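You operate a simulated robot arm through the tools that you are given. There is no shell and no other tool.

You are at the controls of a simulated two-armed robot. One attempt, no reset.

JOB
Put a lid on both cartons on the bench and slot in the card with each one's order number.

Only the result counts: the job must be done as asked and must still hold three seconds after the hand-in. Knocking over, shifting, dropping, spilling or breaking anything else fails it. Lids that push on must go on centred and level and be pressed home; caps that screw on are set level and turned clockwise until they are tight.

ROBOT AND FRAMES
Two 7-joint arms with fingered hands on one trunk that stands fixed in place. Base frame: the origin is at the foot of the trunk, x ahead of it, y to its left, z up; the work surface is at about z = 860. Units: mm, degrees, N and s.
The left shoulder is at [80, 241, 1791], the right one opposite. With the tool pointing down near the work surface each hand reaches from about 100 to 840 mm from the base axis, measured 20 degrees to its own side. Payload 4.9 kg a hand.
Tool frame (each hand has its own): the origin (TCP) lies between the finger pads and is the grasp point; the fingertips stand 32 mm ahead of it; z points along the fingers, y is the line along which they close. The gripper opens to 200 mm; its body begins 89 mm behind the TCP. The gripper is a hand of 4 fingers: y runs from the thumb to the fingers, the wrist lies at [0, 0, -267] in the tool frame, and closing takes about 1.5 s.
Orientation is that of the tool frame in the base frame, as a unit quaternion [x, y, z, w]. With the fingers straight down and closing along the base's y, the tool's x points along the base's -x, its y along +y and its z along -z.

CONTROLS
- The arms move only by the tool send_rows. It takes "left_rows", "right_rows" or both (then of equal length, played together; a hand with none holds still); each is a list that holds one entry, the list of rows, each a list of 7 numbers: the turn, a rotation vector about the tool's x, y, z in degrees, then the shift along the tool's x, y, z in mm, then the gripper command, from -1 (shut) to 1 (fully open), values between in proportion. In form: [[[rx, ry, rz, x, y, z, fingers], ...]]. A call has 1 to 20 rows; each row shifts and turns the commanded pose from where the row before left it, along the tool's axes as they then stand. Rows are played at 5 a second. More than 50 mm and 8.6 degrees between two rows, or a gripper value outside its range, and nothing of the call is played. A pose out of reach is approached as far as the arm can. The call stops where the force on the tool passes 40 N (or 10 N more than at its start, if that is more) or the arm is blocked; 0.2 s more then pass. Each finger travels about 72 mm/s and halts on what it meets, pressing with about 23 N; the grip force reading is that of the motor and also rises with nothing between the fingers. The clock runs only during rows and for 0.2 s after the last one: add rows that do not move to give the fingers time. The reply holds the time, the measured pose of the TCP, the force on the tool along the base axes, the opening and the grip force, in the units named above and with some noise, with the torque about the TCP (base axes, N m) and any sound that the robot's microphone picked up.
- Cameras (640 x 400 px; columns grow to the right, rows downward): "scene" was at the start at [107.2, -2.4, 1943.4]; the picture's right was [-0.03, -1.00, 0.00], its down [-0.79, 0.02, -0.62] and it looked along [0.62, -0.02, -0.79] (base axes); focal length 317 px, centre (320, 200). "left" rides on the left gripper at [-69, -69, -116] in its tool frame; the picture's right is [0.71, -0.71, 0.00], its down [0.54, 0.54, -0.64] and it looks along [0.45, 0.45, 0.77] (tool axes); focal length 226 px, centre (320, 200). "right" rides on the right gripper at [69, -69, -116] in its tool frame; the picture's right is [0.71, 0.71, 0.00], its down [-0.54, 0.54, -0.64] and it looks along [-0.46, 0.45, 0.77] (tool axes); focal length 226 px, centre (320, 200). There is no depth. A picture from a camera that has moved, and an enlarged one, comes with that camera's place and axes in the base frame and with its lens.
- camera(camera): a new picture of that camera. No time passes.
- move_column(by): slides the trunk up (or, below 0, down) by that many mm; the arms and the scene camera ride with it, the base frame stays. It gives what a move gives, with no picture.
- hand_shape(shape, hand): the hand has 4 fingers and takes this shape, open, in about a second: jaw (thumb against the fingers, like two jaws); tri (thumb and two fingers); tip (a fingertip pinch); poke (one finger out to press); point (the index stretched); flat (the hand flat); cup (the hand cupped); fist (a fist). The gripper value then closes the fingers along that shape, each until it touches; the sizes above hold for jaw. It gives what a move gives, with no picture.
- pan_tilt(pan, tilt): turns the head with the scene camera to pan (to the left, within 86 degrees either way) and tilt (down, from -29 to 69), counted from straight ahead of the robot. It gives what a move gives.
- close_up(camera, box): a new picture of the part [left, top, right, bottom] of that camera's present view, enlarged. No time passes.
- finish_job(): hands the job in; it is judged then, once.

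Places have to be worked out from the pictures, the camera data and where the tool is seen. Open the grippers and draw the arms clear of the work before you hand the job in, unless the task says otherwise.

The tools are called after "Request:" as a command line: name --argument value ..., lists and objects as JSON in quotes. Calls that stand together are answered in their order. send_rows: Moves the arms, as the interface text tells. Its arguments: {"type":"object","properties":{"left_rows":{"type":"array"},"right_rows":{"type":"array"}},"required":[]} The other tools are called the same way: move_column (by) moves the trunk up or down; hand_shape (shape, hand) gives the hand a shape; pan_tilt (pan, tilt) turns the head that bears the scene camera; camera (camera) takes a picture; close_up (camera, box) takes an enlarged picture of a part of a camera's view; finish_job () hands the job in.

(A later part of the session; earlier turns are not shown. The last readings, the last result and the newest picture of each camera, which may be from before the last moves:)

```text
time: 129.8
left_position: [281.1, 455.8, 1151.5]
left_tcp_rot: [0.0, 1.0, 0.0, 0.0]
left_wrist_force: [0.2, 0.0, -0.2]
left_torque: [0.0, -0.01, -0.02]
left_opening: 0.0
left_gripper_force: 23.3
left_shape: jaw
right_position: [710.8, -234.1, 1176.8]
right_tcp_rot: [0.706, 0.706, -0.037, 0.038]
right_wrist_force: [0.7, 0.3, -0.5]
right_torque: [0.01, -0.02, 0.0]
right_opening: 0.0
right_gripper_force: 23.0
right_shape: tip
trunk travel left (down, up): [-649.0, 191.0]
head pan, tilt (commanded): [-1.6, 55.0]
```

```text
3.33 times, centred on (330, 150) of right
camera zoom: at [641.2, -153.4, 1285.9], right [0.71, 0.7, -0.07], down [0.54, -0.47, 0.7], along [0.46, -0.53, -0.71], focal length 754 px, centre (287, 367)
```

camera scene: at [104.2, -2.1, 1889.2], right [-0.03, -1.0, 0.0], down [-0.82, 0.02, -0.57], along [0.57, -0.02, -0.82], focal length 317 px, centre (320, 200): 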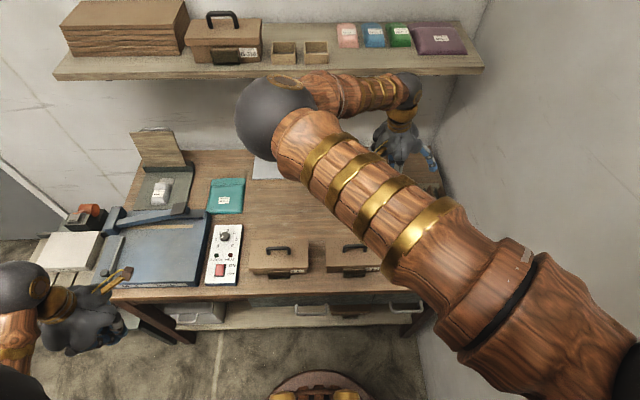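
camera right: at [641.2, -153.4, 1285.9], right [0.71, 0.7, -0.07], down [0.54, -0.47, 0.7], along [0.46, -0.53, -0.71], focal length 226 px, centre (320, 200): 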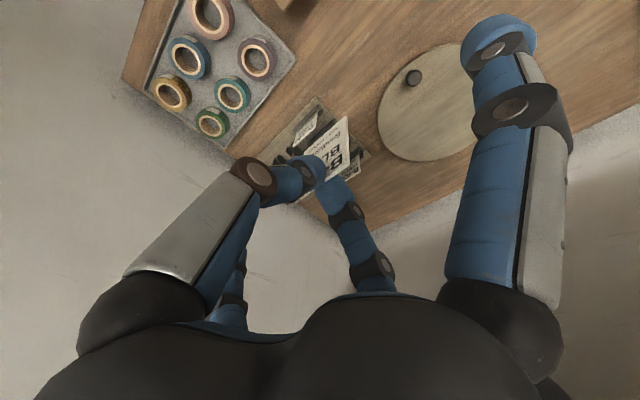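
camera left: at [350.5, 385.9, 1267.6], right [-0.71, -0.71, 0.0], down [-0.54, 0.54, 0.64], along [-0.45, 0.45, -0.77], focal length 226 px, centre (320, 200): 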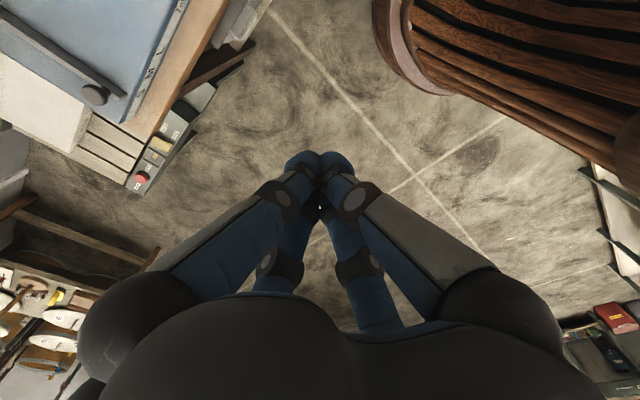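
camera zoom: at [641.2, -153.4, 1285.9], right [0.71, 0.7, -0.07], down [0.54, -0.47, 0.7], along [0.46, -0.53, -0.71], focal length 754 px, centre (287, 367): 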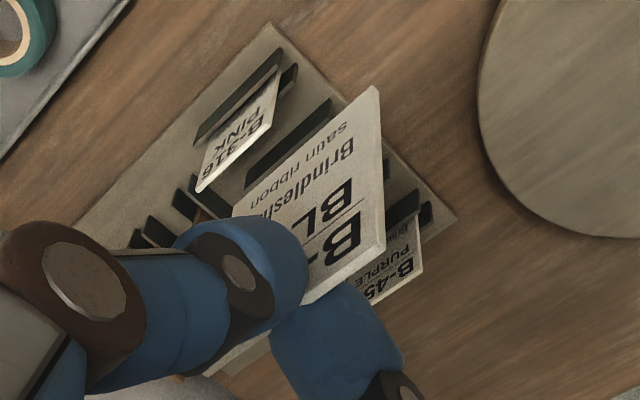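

Card geometry: ~56×73 mm, top ~16 mm above the fingertips' ends, bottom ≈ 92 mm below TCP. I carry it at height toward the left carton's pocket.

Request:
send_rows --right_rows '[[[0, 0, 0, 18, -10, -0.5, -1], [0, 0, 0, 36.1, -20.7, -1.1, -1], [0, 0, 0, 36.1, -20.7, -1.1, -1], [0, 0, 0, 36.1, -20.7, -1.1, -1], [0, 0, 0, 36.1, -20.7, -1.1, -1], [0, 0, 0, 36.1, -20.7, -1.1, -1], [0, 0, 0, 36.1, -20.7, -1.1, -1], [0, 0, 0, 36.1, -20.7, -1.1, -1], [0, 0, 0, 36.1, -20.7, -1.1, -1], [0, 0, 0, 36.1, -20.7, -1.1, -1], [0, 0, 0, 18, -10, -0.5, -1], [0, 0, 0, 0, 0, 0, -1]]]'

Request:
camera --camera "right"

Request:
camera --camera "scene"

```text
time: 132.7
left_position: [281.1, 454.6, 1150.9]
left_tcp_rot: [-0.002, 1.0, -0.001, 0.0]
left_wrist_force: [0.9, -0.2, 1.1]
left_torque: [-0.02, -0.02, 0.06]
left_opening: 0.0
left_gripper_force: 23.1
left_shape: jaw
right_position: [543.3, 72.8, 1150.5]
right_tcp_rot: [0.747, 0.663, -0.037, 0.035]
right_wrist_force: [0.9, 0.4, -1.1]
right_torque: [-0.01, 0.0, 0.01]
right_opening: 0.0
right_gripper_force: 22.8
right_shape: tip
trunk travel left (down, up): [-649.0, 191.0]
head pan, tilt (commanded): [-1.6, 55.0]
stopped in row 12 (right hand): the arm was blocked; the commanded pose is now the measured one
```

```text
taken
camera right: at [484.4, 162.7, 1259.5], right [0.79, 0.61, -0.07], down [0.48, -0.53, 0.7], along [0.39, -0.58, -0.71], focal length 226 px, centre (320, 200)
```

right: 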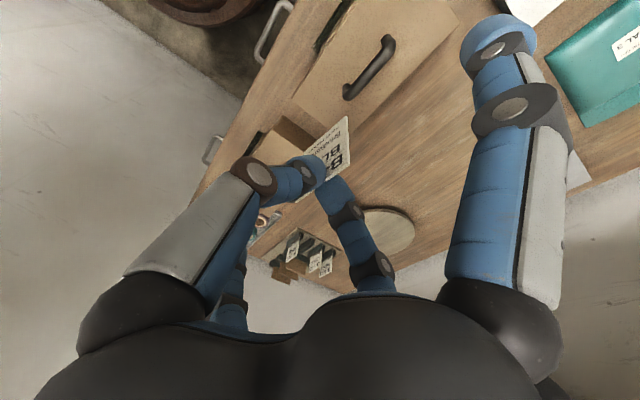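

```text
taken
camera scene: at [104.5, -2.5, 1889.2], right [-0.03, -1.0, 0.0], down [-0.82, 0.02, -0.57], along [0.57, -0.02, -0.82], focal length 317 px, centre (320, 200)
```

scene: 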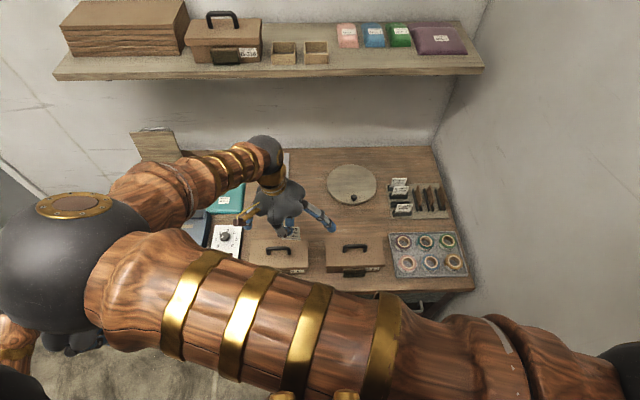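

The right elbow again met the left upper arm because the hand was carried high. The card is still held; I back off 30 mm in −y, restore the yaw, and lower the hand (card bottom stays above the handles).

Request:
send_rows --right_rows '[[[0, 0, 0, -29.6, 3.6, 3.0, -1], [-0.69, 0.02, -6.77, 0, 0, 0, -1], [0, 0, 0, 1.83, 0, 17.4, -1], [0, 0, 0, 1.83, 0, 17.4, -1], [0, 0, 0, 1.83, 0, 17.4, -1], [0, 0, 0, 1.83, 0, 17.4, -1], [0, 0, 0, 0, 0, 0, -1]]]'

Request:
camera --camera "scene"

Request:
camera --camera "right"

```text
time: 134.2
left_position: [281.3, 454.9, 1152.3]
left_tcp_rot: [0.0, 1.0, -0.001, 0.0]
left_wrist_force: [-0.3, 0.0, 0.8]
left_torque: [-0.01, -0.02, 0.02]
left_opening: 0.0
left_gripper_force: 22.7
left_shape: jaw
right_position: [543.4, 45.5, 1080.1]
right_tcp_rot: [0.705, 0.707, -0.036, 0.039]
right_wrist_force: [-0.5, -0.4, -0.2]
right_torque: [0.0, 0.0, 0.0]
right_opening: 0.0
right_gripper_force: 23.3
right_shape: tip
trunk travel left (down, up): [-649.0, 191.0]
head pan, tilt (commanded): [-1.6, 55.0]
```

```text
taken
camera scene: at [104.0, -1.9, 1889.2], right [-0.03, -1.0, 0.0], down [-0.82, 0.02, -0.57], along [0.57, -0.02, -0.82], focal length 317 px, centre (320, 200)
```

scene: 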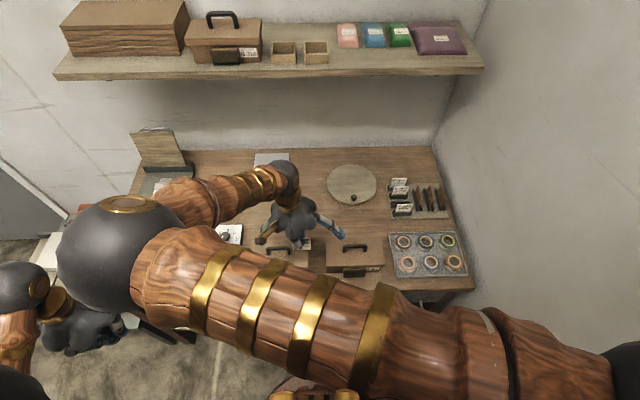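

```text
taken
camera right: at [474.8, 126.1, 1189.5], right [0.71, 0.7, -0.07], down [0.54, -0.47, 0.7], along [0.46, -0.53, -0.71], focal length 226 px, centre (320, 200)
```

right: 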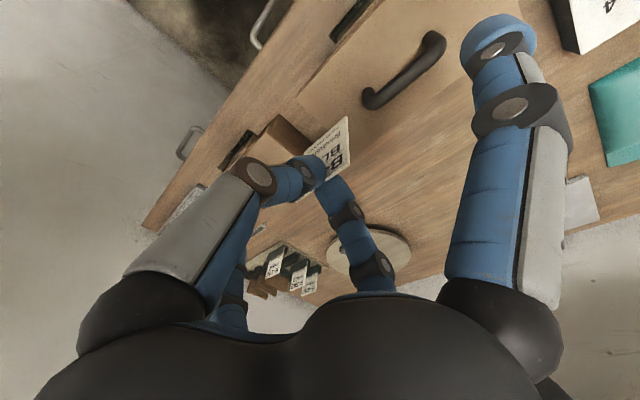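

Freed and exact again, card still held. For more elbow room I raise the trunk another 100 mm and lower the hand by the same.

Request:
move_column --by 100

Request:
send_rows --right_rows '[[[0, 0, 0, 2.1, 0, 19.9, -1], [0, 0, 0, 2.1, 0, 19.9, -1], [0, 0, 0, 2.1, 0, 19.9, -1], [0, 0, 0, 2.1, 0, 19.9, -1], [0, 0, 0, 2.1, 0, 19.9, -1], [0, 0, 0, 0, 0, 0, -1]]]'

Request:
camera --camera "scene"

```text
time: 135.6
left_position: [281.5, 455.6, 1252.3]
left_tcp_rot: [-0.001, 1.0, 0.001, 0.0]
left_wrist_force: [0.6, 0.7, -0.5]
left_torque: [0.02, 0.01, 0.0]
left_opening: 0.3
left_gripper_force: 22.6
left_shape: jaw
right_position: [544.8, 44.3, 1180.3]
right_tcp_rot: [0.705, 0.707, -0.036, 0.038]
right_wrist_force: [0.5, -0.5, 0.9]
right_torque: [0.03, 0.05, 0.0]
right_opening: 0.1
right_gripper_force: 23.3
right_shape: tip
trunk travel left (down, up): [-749.0, 91.0]
head pan, tilt (commanded): [-1.6, 55.0]
```

```text
time: 137.0
left_position: [281.2, 456.1, 1251.6]
left_tcp_rot: [-0.001, 1.0, 0.001, 0.001]
left_wrist_force: [0.6, -0.7, -0.4]
left_torque: [0.01, -0.05, 0.0]
left_opening: 0.0
left_gripper_force: 23.0
left_shape: jaw
right_position: [544.3, 45.7, 1080.6]
right_tcp_rot: [0.706, 0.706, -0.036, 0.038]
right_wrist_force: [-0.2, -0.5, 0.1]
right_torque: [-0.01, 0.01, 0.01]
right_opening: 0.0
right_gripper_force: 23.1
right_shape: tip
trunk travel left (down, up): [-749.0, 91.0]
head pan, tilt (commanded): [-1.6, 55.0]
```

```text
taken
camera scene: at [104.0, -2.0, 1989.2], right [-0.03, -1.0, 0.0], down [-0.82, 0.02, -0.57], along [0.57, -0.02, -0.82], focal length 317 px, centre (320, 200)
```

scene: 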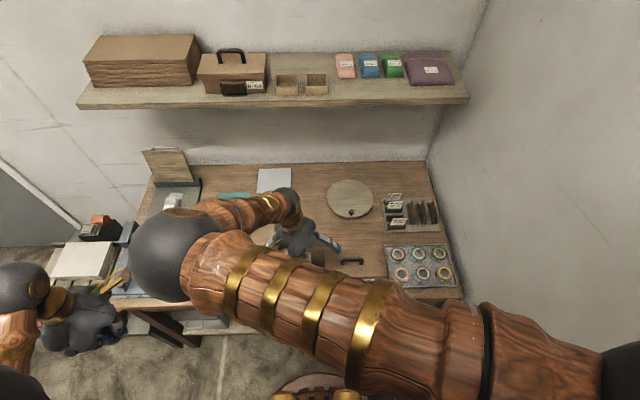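

The elbow has good clearance now. I move over the left pocket at (503.5,126) with the card bottom still ~90 mm above the slot.

Request:
send_rows --right_rows '[[[0, 0, 0, 20, -10, -2.1, -1], [0, 0, 0, 20, -10, -2.1, -1], [0, 0, 0, 20, -10.5, -2.1, -1], [0, 0, 0, 19.6, -10, -2.1, -1], [0, 0, 0, 0, 0, 0, -1], [0, 0, 0, 0, 0, 0, -1]]]'

Request:
camera --camera "right"

Request:
close_up --camera "right" --box '[260, 60, 400, 200]'

```text
time: 138.4
left_position: [281.6, 455.7, 1252.1]
left_tcp_rot: [-0.001, 1.0, 0.001, 0.0]
left_wrist_force: [-0.3, 0.0, 0.6]
left_torque: [0.02, 0.03, 0.02]
left_opening: 0.1
left_gripper_force: 23.1
left_shape: jaw
right_position: [505.4, 124.8, 1079.0]
right_tcp_rot: [0.705, 0.707, -0.037, 0.037]
right_wrist_force: [-1.1, 0.6, 0.0]
right_torque: [0.01, 0.02, 0.0]
right_opening: 0.0
right_gripper_force: 22.6
right_shape: tip
trunk travel left (down, up): [-749.0, 91.0]
head pan, tilt (commanded): [-1.6, 55.0]
```

```text
taken
camera right: at [435.9, 206.0, 1188.0], right [0.71, 0.7, -0.07], down [0.54, -0.47, 0.7], along [0.46, -0.53, -0.71], focal length 226 px, centre (320, 200)
```

right: 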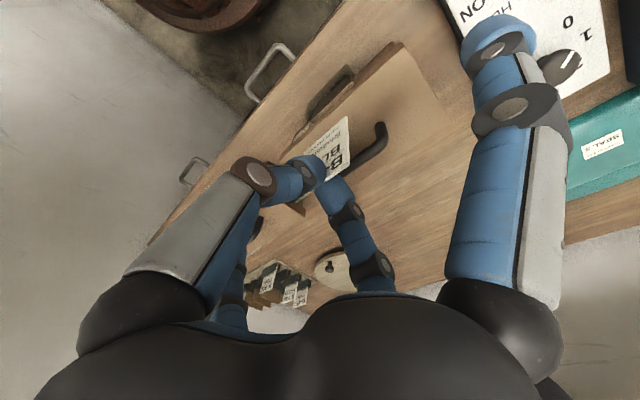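

```text
2.86 times, centred on (330, 130) of right
camera zoom: at [435.9, 206.0, 1188.0], right [0.71, 0.7, -0.07], down [0.54, -0.47, 0.7], along [0.46, -0.53, -0.71], focal length 646 px, centre (291, 400)
```

zoom: 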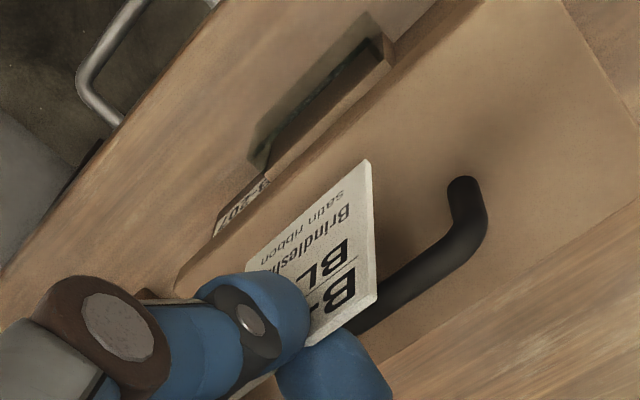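

Card hangs over; the slot is visible beyond it. I zoom in on the slot and on the card's bottom edge for exact alignment.

Request:
close_up --camera "right" --box '[300, 55, 370, 125]'

Request:
close_up --camera "right" --box '[300, 100, 370, 170]'

```text
5.71 times, centred on (335, 90) of right
camera zoom: at [435.9, 206.0, 1188.0], right [0.71, 0.7, -0.07], down [0.54, -0.47, 0.7], along [0.46, -0.53, -0.71], focal length 1292 px, centre (234, 829)
```

zoom: 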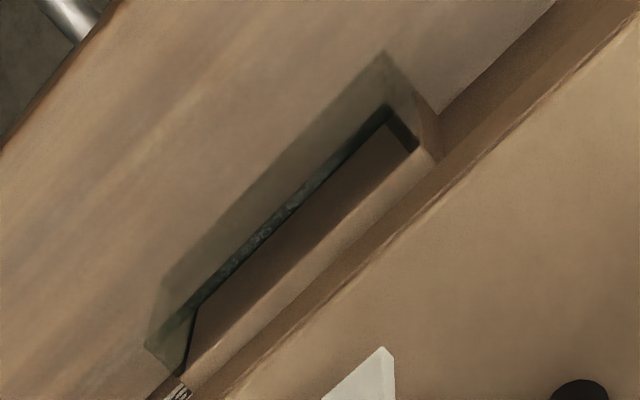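

```text
5.71 times, centred on (335, 135) of right
camera zoom: at [435.9, 206.0, 1188.0], right [0.71, 0.7, -0.07], down [0.54, -0.47, 0.7], along [0.46, -0.53, -0.71], focal length 1292 px, centre (234, 571)
```

zoom: 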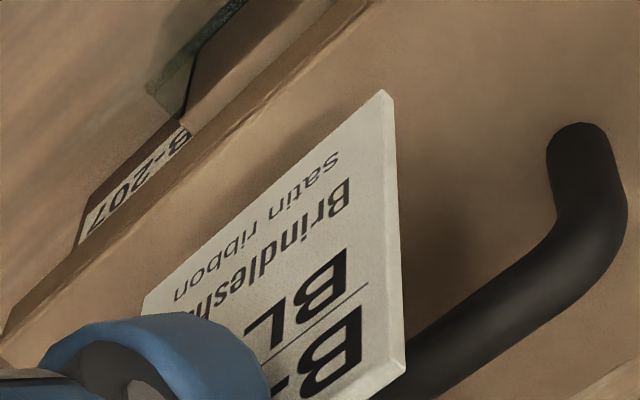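

Card plane is essentially at TCP x, its bottom is ~94 mm below TCP and centred ~4.5 mm to −y of TCP. I adjust (−1.6,+2.4) mm and lower until the card bottom is just above the slot.

Request:
send_rows --right_rows '[[[0, 0, 0, 2.4, -1.6, -0.25, -1], [0, 0, 0, 2.09, 0, 19.9, -1], [0, 0, 0, 2.09, 0, 19.9, -1], [0, 0, 0, 2.09, 0, 19.9, -1], [0, 0, 0, 1.9, 0, 17.9, -1], [0, 0, 0, 0, 0, 0, -1], [0, 0, 0, 0, 0, 0, -1]]]'

Request:
camera --camera "right"

Request:
close_up --camera "right" --box '[250, 70, 390, 210]'

```text
time: 140.0
left_position: [279.6, 455.5, 1252.5]
left_tcp_rot: [-0.001, 1.0, 0.0, 0.001]
left_wrist_force: [-0.3, -0.4, 0.2]
left_torque: [-0.01, -0.04, -0.03]
left_opening: 0.1
left_gripper_force: 23.2
left_shape: jaw
right_position: [503.2, 126.9, 1079.9]
right_tcp_rot: [0.705, 0.708, -0.035, 0.037]
right_wrist_force: [-0.1, 0.6, -0.7]
right_torque: [0.01, 0.03, -0.05]
right_opening: 0.2
right_gripper_force: 22.7
right_shape: tip
right hand out of reach, approached as far as the arm can: row 2, 3, 4, 5
trunk travel left (down, up): [-749.0, 91.0]
head pan, tilt (commanded): [-1.6, 55.0]
```

```text
taken
camera right: at [432.9, 207.9, 1188.6], right [0.71, 0.71, -0.07], down [0.54, -0.47, 0.7], along [0.46, -0.53, -0.71], focal length 226 px, centre (320, 200)
```

right: 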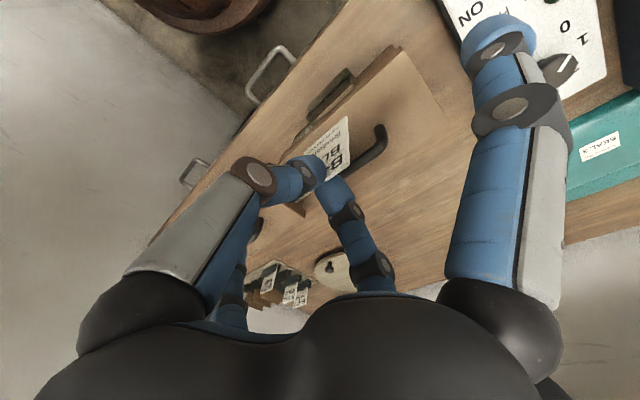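

```text
2.86 times, centred on (320, 140) of right
camera zoom: at [432.9, 207.9, 1188.6], right [0.71, 0.71, -0.07], down [0.54, -0.47, 0.7], along [0.46, -0.53, -0.71], focal length 646 px, centre (320, 371)
```

zoom: 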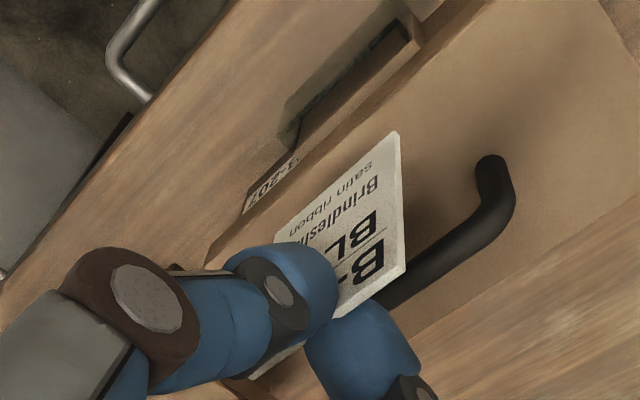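

The arm can't go lower in this configuration, but the trunk can lower the whole arm vertically. I nudge x by +1.4 mm and lower the trunk by 65 mm to bring the card just above the slot.

Request:
send_rows --right_rows '[[[0, 0, 0, 0, 1.4, 0, -1], [0, 0, 0, 0, 0, 0, -1]]]'

Request:
move_column --by -65

Request:
camera --camera "right"

Request:
close_up --camera "right" --box '[250, 70, 390, 210]'

```text
time: 140.6
left_position: [281.5, 456.4, 1252.1]
left_tcp_rot: [-0.001, 1.0, 0.0, 0.0]
left_wrist_force: [-0.6, 1.3, 0.0]
left_torque: [0.0, -0.02, -0.03]
left_opening: 0.2
left_gripper_force: 23.1
left_shape: jaw
right_position: [503.7, 127.2, 1080.0]
right_tcp_rot: [0.705, 0.707, -0.034, 0.037]
right_wrist_force: [-0.5, 0.0, -0.9]
right_torque: [0.01, 0.0, 0.0]
right_opening: 0.0
right_gripper_force: 23.2
right_shape: tip
trunk travel left (down, up): [-749.0, 91.0]
head pan, tilt (commanded): [-1.6, 55.0]
```

```text
time: 141.6
left_position: [281.1, 455.9, 1186.9]
left_tcp_rot: [-0.001, 1.0, 0.001, 0.0]
left_wrist_force: [-0.1, -0.1, -0.6]
left_torque: [-0.02, 0.02, 0.02]
left_opening: 0.0
left_gripper_force: 23.6
left_shape: jaw
right_position: [502.0, 126.8, 1014.1]
right_tcp_rot: [0.705, 0.707, -0.035, 0.037]
right_wrist_force: [0.2, -0.1, -0.2]
right_torque: [0.03, 0.0, 0.02]
right_opening: 0.0
right_gripper_force: 22.9
right_shape: tip
trunk travel left (down, up): [-684.0, 156.0]
head pan, tilt (commanded): [-1.6, 55.0]
```

```text
taken
camera right: at [433.8, 207.6, 1124.1], right [0.71, 0.71, -0.07], down [0.54, -0.47, 0.7], along [0.46, -0.53, -0.71], focal length 226 px, centre (320, 200)
```

right: 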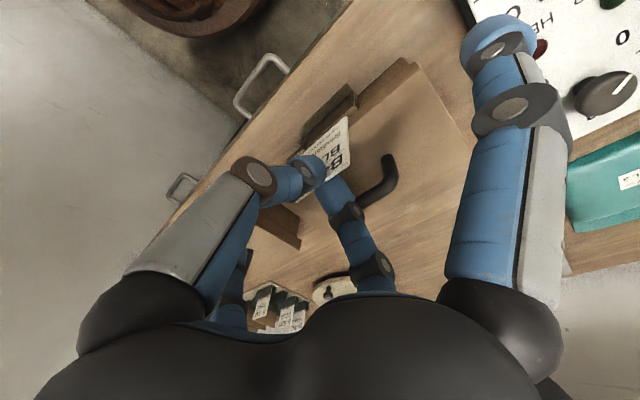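

```text
2.86 times, centred on (320, 140) of right
camera zoom: at [433.8, 207.6, 1124.1], right [0.71, 0.71, -0.07], down [0.54, -0.47, 0.7], along [0.46, -0.53, -0.71], focal length 646 px, centre (320, 371)
```

zoom: 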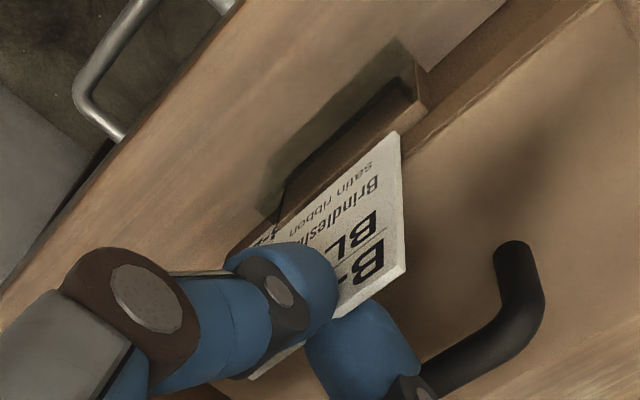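

The card bottom is now ~20 mm above the slot. I zoom in to compare the card's bottom edge with the slot.

Request:
close_up --camera "right" --box '[296, 80, 366, 150]'

```text
5.71 times, centred on (331, 115) of right
camera zoom: at [433.8, 207.6, 1124.1], right [0.71, 0.71, -0.07], down [0.54, -0.47, 0.7], along [0.46, -0.53, -0.71], focal length 1292 px, centre (257, 686)
```

zoom: 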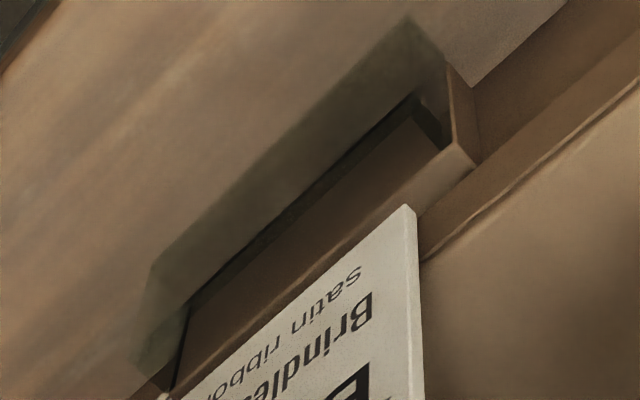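

Computed: card faces at x≈502.7–504.5, slot ≈498–507.5; y margins ~3–4 mm each side. I lower the trunk by 24 mm so the card's bottom just enters, then check forces.

Request:
move_column --by -26

Request:
close_up --camera "right" --box '[296, 80, 366, 150]'

```text
time: 142.3
left_position: [279.5, 455.9, 1160.5]
left_tcp_rot: [-0.001, 1.0, 0.0, 0.0]
left_wrist_force: [0.1, -0.5, -0.8]
left_torque: [-0.01, 0.0, -0.05]
left_opening: 0.0
left_gripper_force: 23.4
left_shape: jaw
right_position: [503.4, 126.2, 988.9]
right_tcp_rot: [0.705, 0.707, -0.034, 0.038]
right_wrist_force: [0.7, -0.3, -0.3]
right_torque: [0.04, -0.01, 0.0]
right_opening: 0.0
right_gripper_force: 23.0
right_shape: tip
trunk travel left (down, up): [-658.0, 182.0]
head pan, tilt (commanded): [-1.6, 55.0]
```

```text
5.71 times, centred on (331, 115) of right
camera zoom: at [434.0, 207.8, 1098.0], right [0.7, 0.71, -0.07], down [0.54, -0.47, 0.7], along [0.46, -0.53, -0.71], focal length 1292 px, centre (257, 686)
```

zoom: 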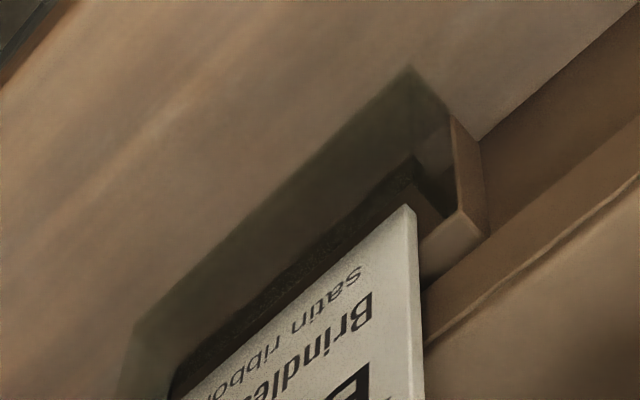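

No force, and the card bottom appears inside the slot between window and block. I lower another 12 mm.

Request:
move_column --by -12

Request:
close_up --camera "right" --box '[280, 80, 380, 180]'

```text
time: 142.9
left_position: [281.7, 456.3, 1148.1]
left_tcp_rot: [-0.001, 1.0, 0.0, 0.0]
left_wrist_force: [-0.2, -0.1, 0.3]
left_torque: [0.02, -0.01, -0.02]
left_opening: 0.0
left_gripper_force: 22.9
left_shape: jaw
right_position: [503.2, 126.7, 976.5]
right_tcp_rot: [0.705, 0.707, -0.035, 0.037]
right_wrist_force: [0.5, -0.2, -0.4]
right_torque: [0.03, 0.01, -0.01]
right_opening: 0.2
right_gripper_force: 23.6
right_shape: tip
trunk travel left (down, up): [-646.0, 194.0]
head pan, tilt (commanded): [-1.6, 55.0]
```

```text
4.00 times, centred on (330, 130) of right
camera zoom: at [434.2, 208.1, 1085.7], right [0.7, 0.71, -0.07], down [0.54, -0.47, 0.7], along [0.46, -0.53, -0.71], focal length 904 px, centre (280, 480)
```

zoom: 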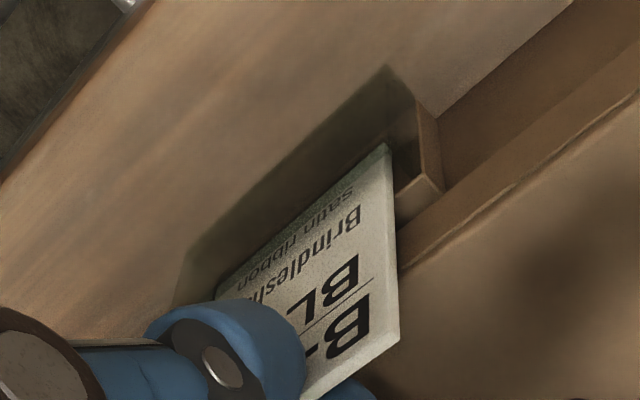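

The card's lower part is now behind the clear window (tinted), with no force. I lower 6 mm more, then release.

Request:
move_column --by -6

Request:
send_rows --right_rows '[[[0, 0, 0, 0, 0, 0, -0.97], [0, 0, 0, 0, 0, 0, -0.94], [0, 0, 0, 0, 0, 0, -0.9], [0, 0, 0, 0, 0, 0, -0.88], [0, 0, 0, 0, 0, 0, -0.88], [0, 0, 0, 0, 0, 0, -0.88]]]'

Request:
camera --camera "right"

Request:
close_up --camera "right" --box '[260, 80, 380, 200]'

```text
time: 143.5
left_position: [281.8, 456.7, 1143.1]
left_tcp_rot: [-0.001, 1.0, -0.001, 0.001]
left_wrist_force: [0.1, 0.7, 0.0]
left_torque: [-0.01, 0.05, -0.01]
left_opening: 0.0
left_gripper_force: 23.4
left_shape: jaw
right_position: [503.3, 126.9, 970.8]
right_tcp_rot: [0.705, 0.707, -0.035, 0.038]
right_wrist_force: [1.0, 0.2, 0.4]
right_torque: [-0.02, 0.0, -0.02]
right_opening: 0.1
right_gripper_force: 23.1
right_shape: tip
trunk travel left (down, up): [-640.0, 200.0]
head pan, tilt (commanded): [-1.6, 55.0]
```

```text
time: 144.9
left_position: [281.0, 456.6, 1142.3]
left_tcp_rot: [-0.001, 1.0, 0.0, 0.0]
left_wrist_force: [-0.7, 0.6, 0.1]
left_torque: [0.01, 0.0, 0.0]
left_opening: 0.1
left_gripper_force: 23.0
left_shape: jaw
right_position: [503.7, 126.6, 970.5]
right_tcp_rot: [0.706, 0.707, -0.034, 0.037]
right_wrist_force: [0.1, -0.5, -0.4]
right_torque: [0.0, -0.03, -0.02]
right_opening: 11.9
right_gripper_force: 0.0
right_shape: tip
trunk travel left (down, up): [-640.0, 200.0]
head pan, tilt (commanded): [-1.6, 55.0]
```

```text
taken
camera right: at [433.9, 207.7, 1080.0], right [0.7, 0.71, -0.07], down [0.54, -0.47, 0.7], along [0.46, -0.53, -0.71], focal length 226 px, centre (320, 200)
```

right: 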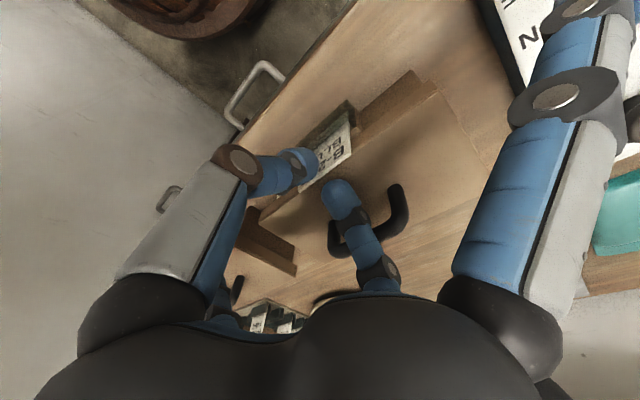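

```text
3.33 times, centred on (320, 140) of right
camera zoom: at [433.9, 207.7, 1080.0], right [0.7, 0.71, -0.07], down [0.54, -0.47, 0.7], along [0.46, -0.53, -0.71], focal length 754 px, centre (320, 400)
```

zoom: 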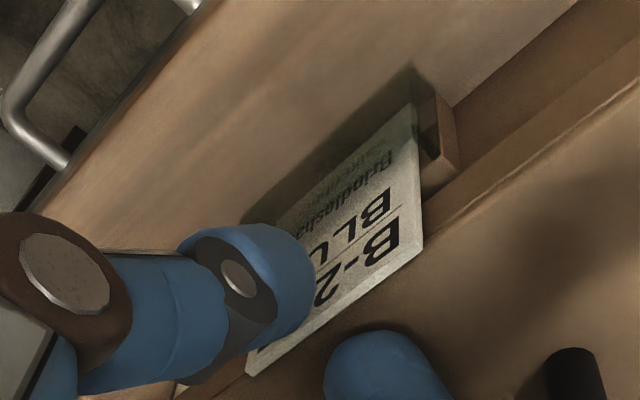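

Released — the card dropped into the pocket. I raise straight up via the trunk and look.

Request:
move_column --by 70

Request:
camera --camera "right"

Request:
close_up --camera "right" --box '[260, 40, 400, 160]'

```text
time: 146.0
left_position: [279.6, 455.8, 1213.2]
left_tcp_rot: [-0.001, 1.0, 0.0, -0.001]
left_wrist_force: [0.3, 0.4, -0.6]
left_torque: [0.0, -0.04, 0.0]
left_opening: 0.0
left_gripper_force: 22.8
left_shape: jaw
right_position: [503.5, 127.7, 1040.2]
right_tcp_rot: [0.705, 0.707, -0.035, 0.038]
right_wrist_force: [0.0, 1.1, 0.4]
right_torque: [-0.05, 0.01, 0.0]
right_opening: 11.7
right_gripper_force: 0.1
right_shape: tip
trunk travel left (down, up): [-710.0, 130.0]
head pan, tilt (commanded): [-1.6, 55.0]
```

```text
taken
camera right: at [434.0, 207.9, 1149.7], right [0.7, 0.71, -0.07], down [0.54, -0.47, 0.7], along [0.46, -0.53, -0.71], focal length 226 px, centre (320, 200)
```

right: 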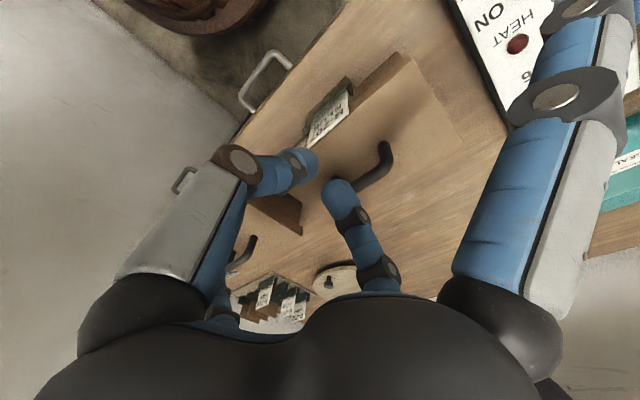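

```text
3.33 times, centred on (330, 100) of right
camera zoom: at [434.0, 207.9, 1149.7], right [0.7, 0.71, -0.07], down [0.54, -0.47, 0.7], along [0.46, -0.53, -0.71], focal length 754 px, centre (287, 533)
```

zoom: 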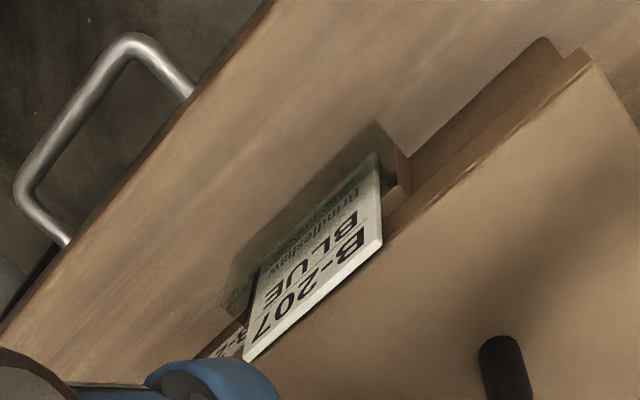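

Card B-207 sits in the left carton's pocket. I remove the tilt, travel back toward the rack at a safe height for the B-452 card.

Request:
send_rows --right_rows '[[[0, 6, 0, 0, 0, 0, -0.84], [0, 0, 0, -20, 8, -16, -0.84], [0, 0, 0, -38, 20, -16, -0.84], [0, 0, 0, -38, 20, -16, -0.84], [0, 0, 0, -38, 20, -16, -0.84], [0, 0, 0, -38, 20, -16, -0.84], [0, 0, 0, -38, 20, -16, -0.84], [0, 0, 0, -38, 20, -16, -0.84], [0, 0, 0, -38, 20, -16, -0.84], [0, 0, 0, -38, 20, -16, -0.84], [0, 0, 0, -38, 20, -16, -0.84], [0, 0, 0, -18, 9, 0, -0.84], [0, 0, 0, 0, 0, 0, -0.84]]]'

Request:
move_column --by -130

Request:
camera --camera "scene"

```text
time: 148.8
left_position: [280.7, 457.0, 1213.1]
left_tcp_rot: [-0.001, 1.0, -0.001, 0.0]
left_wrist_force: [-0.1, 0.4, 0.0]
left_torque: [0.01, 0.0, -0.03]
left_opening: 0.1
left_gripper_force: 22.6
left_shape: jaw
right_position: [702.4, -253.2, 1199.3]
right_tcp_rot: [0.706, 0.708, 0.003, 0.001]
right_wrist_force: [-0.2, 0.1, 0.3]
right_torque: [-0.01, -0.01, -0.03]
right_opening: 15.6
right_gripper_force: 0.0
right_shape: tip
trunk travel left (down, up): [-710.0, 130.0]
head pan, tilt (commanded): [-1.6, 55.0]
```

```text
time: 150.3
left_position: [280.2, 456.2, 1082.7]
left_tcp_rot: [-0.001, 1.0, 0.001, 0.0]
left_wrist_force: [0.3, 0.6, 0.3]
left_torque: [-0.01, -0.01, 0.01]
left_opening: 0.1
left_gripper_force: 22.9
left_shape: jaw
right_position: [702.1, -254.3, 1067.3]
right_tcp_rot: [0.706, 0.708, 0.002, 0.0]
right_wrist_force: [1.2, 0.4, -0.9]
right_torque: [-0.01, 0.0, 0.0]
right_opening: 15.8
right_gripper_force: 0.1
right_shape: tip
trunk travel left (down, up): [-580.0, 260.0]
head pan, tilt (commanded): [-1.6, 55.0]
```

```text
taken
camera scene: at [103.9, -2.4, 1820.3], right [-0.03, -1.0, 0.0], down [-0.82, 0.02, -0.57], along [0.57, -0.02, -0.82], focal length 317 px, centre (320, 200)
```

scene: 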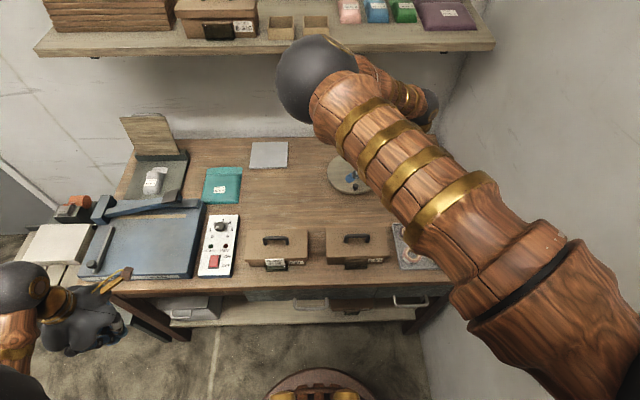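

I check the inserted card from the scene camera.

Request:
close_up --camera "scene" --box '[240, 225, 310, 275]'

Request:
close_up --camera "scene" --box '[260, 255, 295, 275]'

```text
8.00 times, centred on (275, 250) of scene
camera zoom: at [103.9, -2.4, 1820.3], right [-0.03, -1.0, 0.0], down [-0.82, 0.02, -0.57], along [0.57, -0.02, -0.82], focal length 2534 px, centre (680, -200)
```

zoom: 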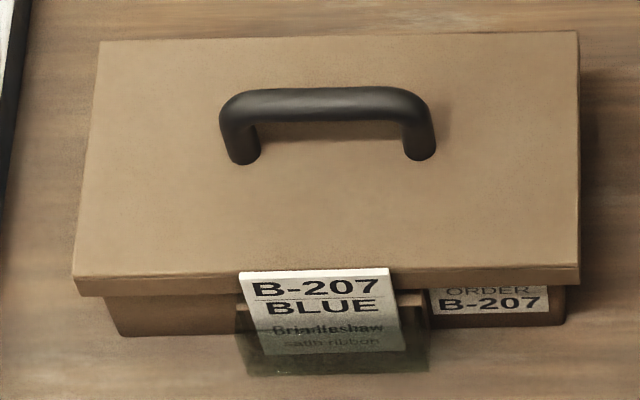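

```text
16.00 times, centred on (278, 265) of scene
camera zoom: at [103.9, -2.4, 1820.3], right [-0.03, -1.0, 0.0], down [-0.82, 0.02, -0.57], along [0.57, -0.02, -0.82], focal length 5067 px, centre (1000, -840)
```

zoom: 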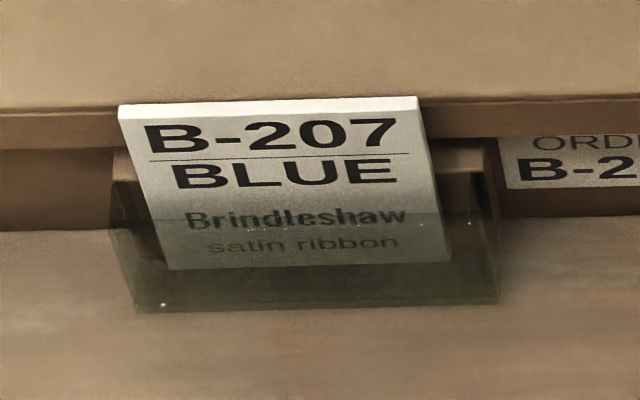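

The B-207 card stands in the pocket with its number visible. Now for B-452: raise, lower the trunk another 130 mm, and move above that card.

Request:
send_rows --right_rows '[[[0, 0, 0, 0, 0, -25, -0.84], [0, 0, 0, 0, 0, -25, -0.84], [0, 0, 0, 0, 0, -25, -0.84], [0, 0, 0, 0, 0, -25, -0.84], [0, 0, 0, 0, 0, 0, -0.84]]]'

Request:
move_column --by -130

Request:
send_rows --right_rows '[[[0, 0, 0, -18, 20, 6, -0.84], [0, 0, 0, -18, 25, 6, -0.84], [0, 0, 0, -18, 25, 6, -0.84], [0, 0, 0, -18, 25, 6, -0.84], [0, 0, 0, 0, 25, 0, -0.84], [0, 0, 0, 0, 25, 0, -0.84], [0, 0, 0, 0, 0, 0, -0.84]]]'

Request:
camera --camera "right"

Request:
close_up --camera "right" --box '[240, 80, 400, 240]'

```text
time: 151.6
left_position: [280.8, 455.9, 1082.3]
left_tcp_rot: [-0.001, 1.0, 0.0, 0.0]
left_wrist_force: [0.9, 0.0, 0.8]
left_torque: [-0.06, 0.02, 0.02]
left_opening: 0.0
left_gripper_force: 22.9
left_shape: jaw
right_position: [702.6, -256.2, 1167.5]
right_tcp_rot: [0.706, 0.708, 0.002, -0.001]
right_wrist_force: [-0.1, 0.2, -0.2]
right_torque: [-0.02, -0.01, 0.0]
right_opening: 15.9
right_gripper_force: 0.1
right_shape: tip
trunk travel left (down, up): [-580.0, 260.0]
head pan, tilt (commanded): [-1.6, 55.0]
```

```text
time: 153.1
left_position: [280.5, 455.8, 952.7]
left_tcp_rot: [-0.001, 1.0, 0.0, 0.001]
left_wrist_force: [0.1, 0.0, 0.3]
left_torque: [0.03, 0.01, -0.01]
left_opening: 0.0
left_gripper_force: 23.1
left_shape: jaw
right_position: [703.1, -255.9, 1038.0]
right_tcp_rot: [0.706, 0.708, 0.002, -0.001]
right_wrist_force: [0.5, -0.2, 0.1]
right_torque: [-0.01, -0.02, -0.01]
right_opening: 15.9
right_gripper_force: 0.0
right_shape: tip
trunk travel left (down, up): [-450.0, 390.0]
head pan, tilt (commanded): [-1.6, 55.0]
```

```text
time: 154.7
left_position: [280.5, 455.5, 952.5]
left_tcp_rot: [-0.001, 1.0, 0.0, -0.001]
left_wrist_force: [0.2, 0.9, 0.4]
left_torque: [0.01, 0.0, -0.02]
left_opening: 0.0
left_gripper_force: 22.9
left_shape: jaw
right_position: [851.1, -323.9, 1014.7]
right_tcp_rot: [0.706, 0.708, 0.003, 0.0]
right_wrist_force: [-0.3, 0.9, 0.4]
right_torque: [0.01, -0.01, -0.01]
right_opening: 15.9
right_gripper_force: 0.0
right_shape: tip
trunk travel left (down, up): [-450.0, 390.0]
head pan, tilt (commanded): [-1.6, 55.0]
```

```text
taken
camera right: at [781.3, -254.7, 1132.0], right [0.71, 0.71, 0.0], down [0.54, -0.54, 0.64], along [0.46, -0.45, -0.77], focal length 226 px, centre (320, 200)
```

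right: 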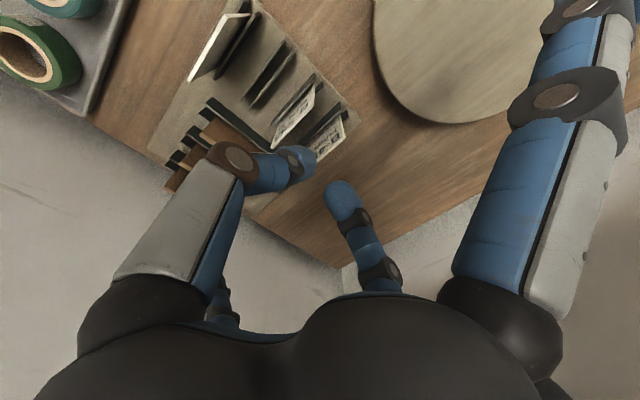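

```text
2.50 times, centred on (320, 160) of right
camera zoom: at [781.3, -254.7, 1132.0], right [0.71, 0.71, 0.0], down [0.54, -0.54, 0.64], along [0.46, -0.45, -0.77], focal length 565 px, centre (320, 300)
```

zoom: 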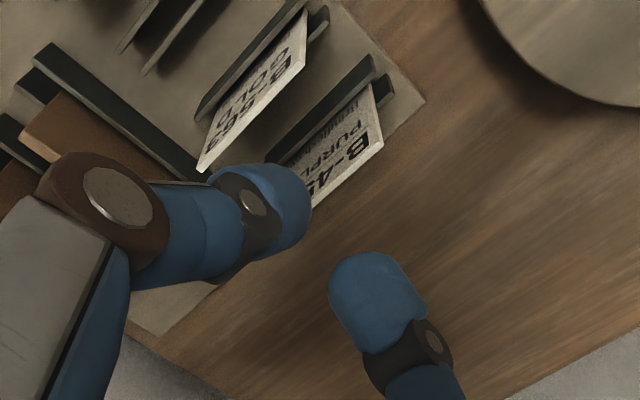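

B-452's plane is at x≈859.5, y centre −328.5. I shift (+9.2,−4.3) mm and descend to just above the card top.

Request:
send_rows --right_rows '[[[0, 0, 0, -4.3, 9.2, 0, -0.84], [0, 0, 0, 0, 0, 10, -0.84], [0, 0, 0, 0, 0, 12, -0.84], [0, 0, 0, 0, 0, 12, -0.84], [0, 0, 0, 0, 0, 0, -0.84]]]'

Request:
camera --camera "right"

Request:
close_up --camera "right" --box '[240, 80, 400, 240]'

```text
time: 155.9
left_position: [279.9, 456.9, 952.8]
left_tcp_rot: [-0.001, 1.0, 0.0, 0.0]
left_wrist_force: [0.4, -0.1, 0.3]
left_torque: [-0.01, 0.01, -0.01]
left_opening: 0.0
left_gripper_force: 23.4
left_shape: jaw
right_position: [858.6, -331.3, 980.9]
right_tcp_rot: [0.706, 0.708, 0.002, 0.0]
right_wrist_force: [-0.1, 0.1, -0.6]
right_torque: [0.02, -0.01, 0.0]
right_opening: 15.9
right_gripper_force: 0.0
right_shape: tip
trunk travel left (down, up): [-450.0, 390.0]
head pan, tilt (commanded): [-1.6, 55.0]
```

```text
taken
camera right: at [789.4, -261.3, 1098.0], right [0.7, 0.71, 0.0], down [0.54, -0.54, 0.64], along [0.46, -0.45, -0.77], focal length 226 px, centre (320, 200)
```

right: 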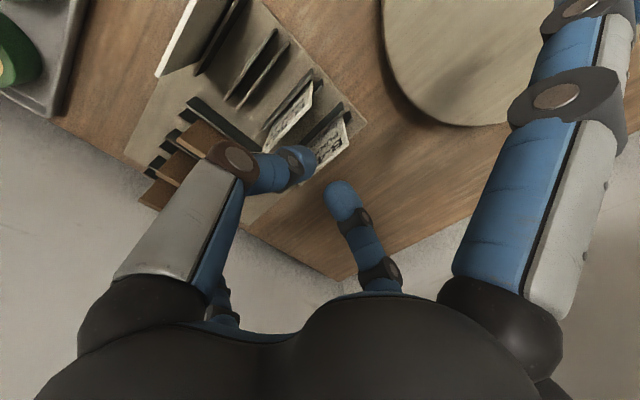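

```text
2.50 times, centred on (320, 160) of right
camera zoom: at [789.4, -261.3, 1098.0], right [0.7, 0.71, 0.0], down [0.54, -0.54, 0.64], along [0.46, -0.45, -0.77], focal length 565 px, centre (320, 300)
```

zoom: 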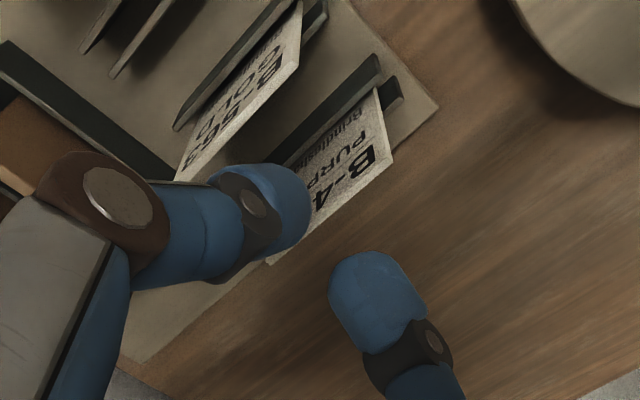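

Card x≈859.1, centre y≈−327. I shift (+0.7,+2.8) mm and descend 24 mm to straddle the card top.

Request:
send_rows --right_rows '[[[0, 0, 0, 2.8, 0.7, 0, -0.84], [0, 0, 0, 0, 0, 8, -0.84], [0, 0, 0, 0, 0, 8, -0.84], [0, 0, 0, 0, 0, 8, -0.84], [0, 0, 0, 0, 0, 0, -0.84]]]'

Request:
close_up --camera "right" --box '[240, 80, 400, 240]'

```text
time: 157.1
left_position: [281.1, 456.7, 953.2]
left_tcp_rot: [-0.001, 1.0, 0.0, 0.0]
left_wrist_force: [-0.1, -0.7, -1.4]
left_torque: [0.0, -0.01, 0.02]
left_opening: 0.2
left_gripper_force: 23.1
left_shape: jaw
right_position: [859.2, -326.4, 954.6]
right_tcp_rot: [0.706, 0.708, 0.002, 0.0]
right_wrist_force: [-0.1, 0.5, -0.4]
right_torque: [0.01, -0.01, 0.01]
right_opening: 15.9
right_gripper_force: 0.2
right_shape: tip
trunk travel left (down, up): [-450.0, 390.0]
head pan, tilt (commanded): [-1.6, 55.0]
```

```text
2.50 times, centred on (320, 160) of right
camera zoom: at [789.2, -257.9, 1072.0], right [0.7, 0.71, 0.0], down [0.54, -0.54, 0.64], along [0.46, -0.45, -0.77], focal length 565 px, centre (320, 300)
```

zoom: 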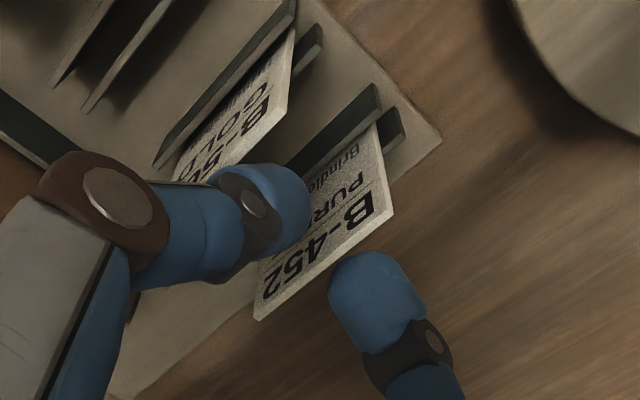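

The number B-452 reads clearly and the card top lies between the fingertips. I close the pinch and lift 12 mm.

Request:
send_rows --right_rows '[[[0, 0, 0, 0, 0, 0, -0.9], [0, 0, 0, 0, 0, 0, -0.95], [0, 0, 0, 0, 0, 0, -1], [0, 0, 0, 0, 0, 0, -1], [0, 0, 0, 0, 0, 0, -1], [0, 0, 0, 0, 0, 0, -1], [0, 0, 0, 0, 0, -4, -1], [0, 0, 0, 0, 0, -4, -1], [0, 0, 0, 0, 0, -4, -1], [0, 0, 0, 0, 0, 0, -1]]]'

Request:
close_up --camera "right" --box '[240, 80, 400, 240]'

```text
time: 159.3
left_position: [280.7, 455.8, 952.8]
left_tcp_rot: [-0.001, 1.0, 0.0, 0.0]
left_wrist_force: [-0.7, -0.2, 0.9]
left_torque: [0.0, 0.0, 0.02]
left_opening: 0.2
left_gripper_force: 22.9
left_shape: jaw
right_position: [857.1, -328.1, 967.1]
right_tcp_rot: [0.706, 0.708, 0.002, 0.001]
right_wrist_force: [-0.1, 0.1, -0.2]
right_torque: [0.0, 0.02, 0.01]
right_opening: 0.0
right_gripper_force: 23.2
right_shape: tip
trunk travel left (down, up): [-450.0, 390.0]
head pan, tilt (commanded): [-1.6, 55.0]
```

```text
2.50 times, centred on (320, 160) of right
camera zoom: at [788.4, -258.7, 1084.5], right [0.7, 0.71, 0.0], down [0.54, -0.54, 0.64], along [0.46, -0.45, -0.77], focal length 565 px, centre (320, 300)
```

zoom: 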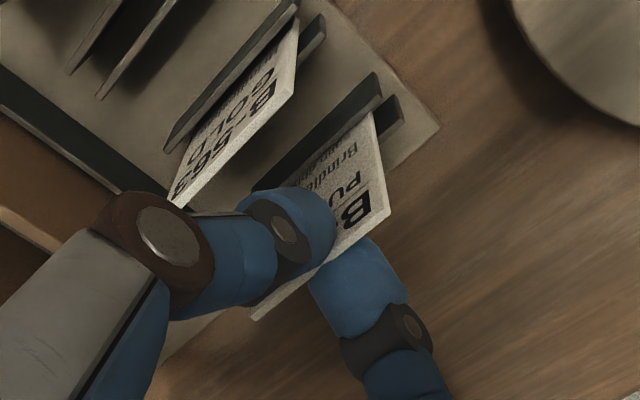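

The card comes up. I lift 33 mm more and slide +y away from the rack, then −x.

Request:
send_rows --right_rows '[[[0, 0, 0, 0, 0, -8, -1], [0, 0, 0, 0, 0, -8, -1], [0, 0, 0, 0, 0, -8, -1], [0, 0, 0, 0, 0, -9, -1], [0, 0, 0, 12, 0, -2, -1], [0, 0, 0, 19, 0, -4, -1], [0, 0, 0, 19, 0, -4, -1], [0, 0, 0, 19, 0, -4, -1], [0, 0, 0, 19, 0, -4, -1], [0, 0, 0, 0, -25, -2, -1], [0, 0, 0, 0, -30, 0, -1], [0, 0, 0, 0, -30, 0, -1], [0, 0, 0, 0, -30, 0, -1], [0, 0, 0, 0, -30, 0, -1], [0, 0, 0, 0, 0, 0, -1]]]'

Request:
camera --camera "right"

Request:
close_up --camera "right" --box '[260, 80, 400, 220]'

```text
time: 162.5
left_position: [282.3, 456.0, 953.7]
left_tcp_rot: [0.0, 1.0, 0.0, -0.001]
left_wrist_force: [0.7, -0.5, 0.0]
left_torque: [0.0, 0.0, -0.02]
left_opening: 0.0
left_gripper_force: 22.6
left_shape: jaw
right_position: [713.7, -236.5, 1019.8]
right_tcp_rot: [0.706, 0.708, 0.002, -0.001]
right_wrist_force: [-0.2, 0.3, 0.0]
right_torque: [0.01, 0.02, 0.01]
right_opening: 0.2
right_gripper_force: 23.4
right_shape: tip
trunk travel left (down, up): [-450.0, 390.0]
head pan, tilt (commanded): [-1.6, 55.0]
```

```text
taken
camera right: at [644.0, -168.3, 1138.4], right [0.7, 0.71, 0.0], down [0.54, -0.54, 0.64], along [0.46, -0.45, -0.77], focal length 226 px, centre (320, 200)
```

right: 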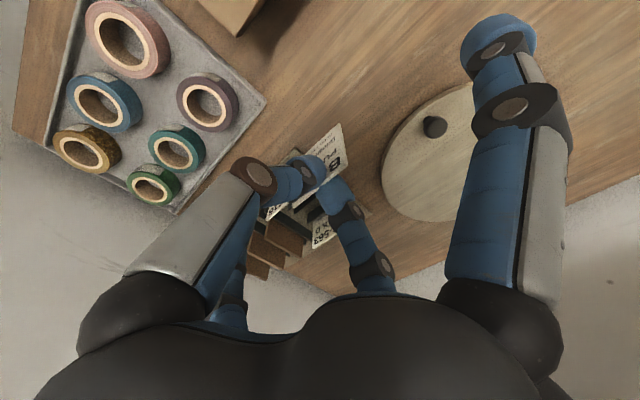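

```text
2.86 times, centred on (330, 150) of right
camera zoom: at [644.0, -168.3, 1138.4], right [0.7, 0.71, 0.0], down [0.54, -0.54, 0.64], along [0.46, -0.45, -0.77], focal length 646 px, centre (291, 343)
```

zoom: 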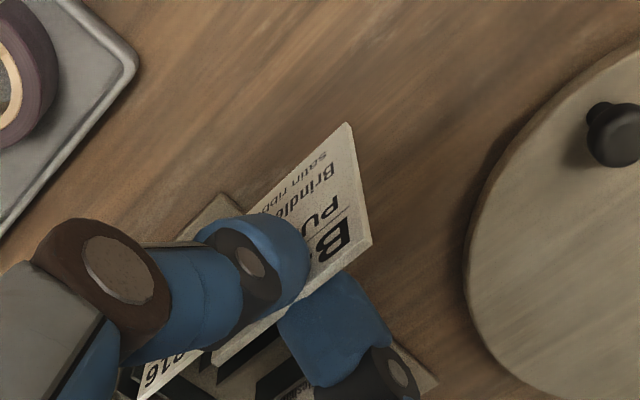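

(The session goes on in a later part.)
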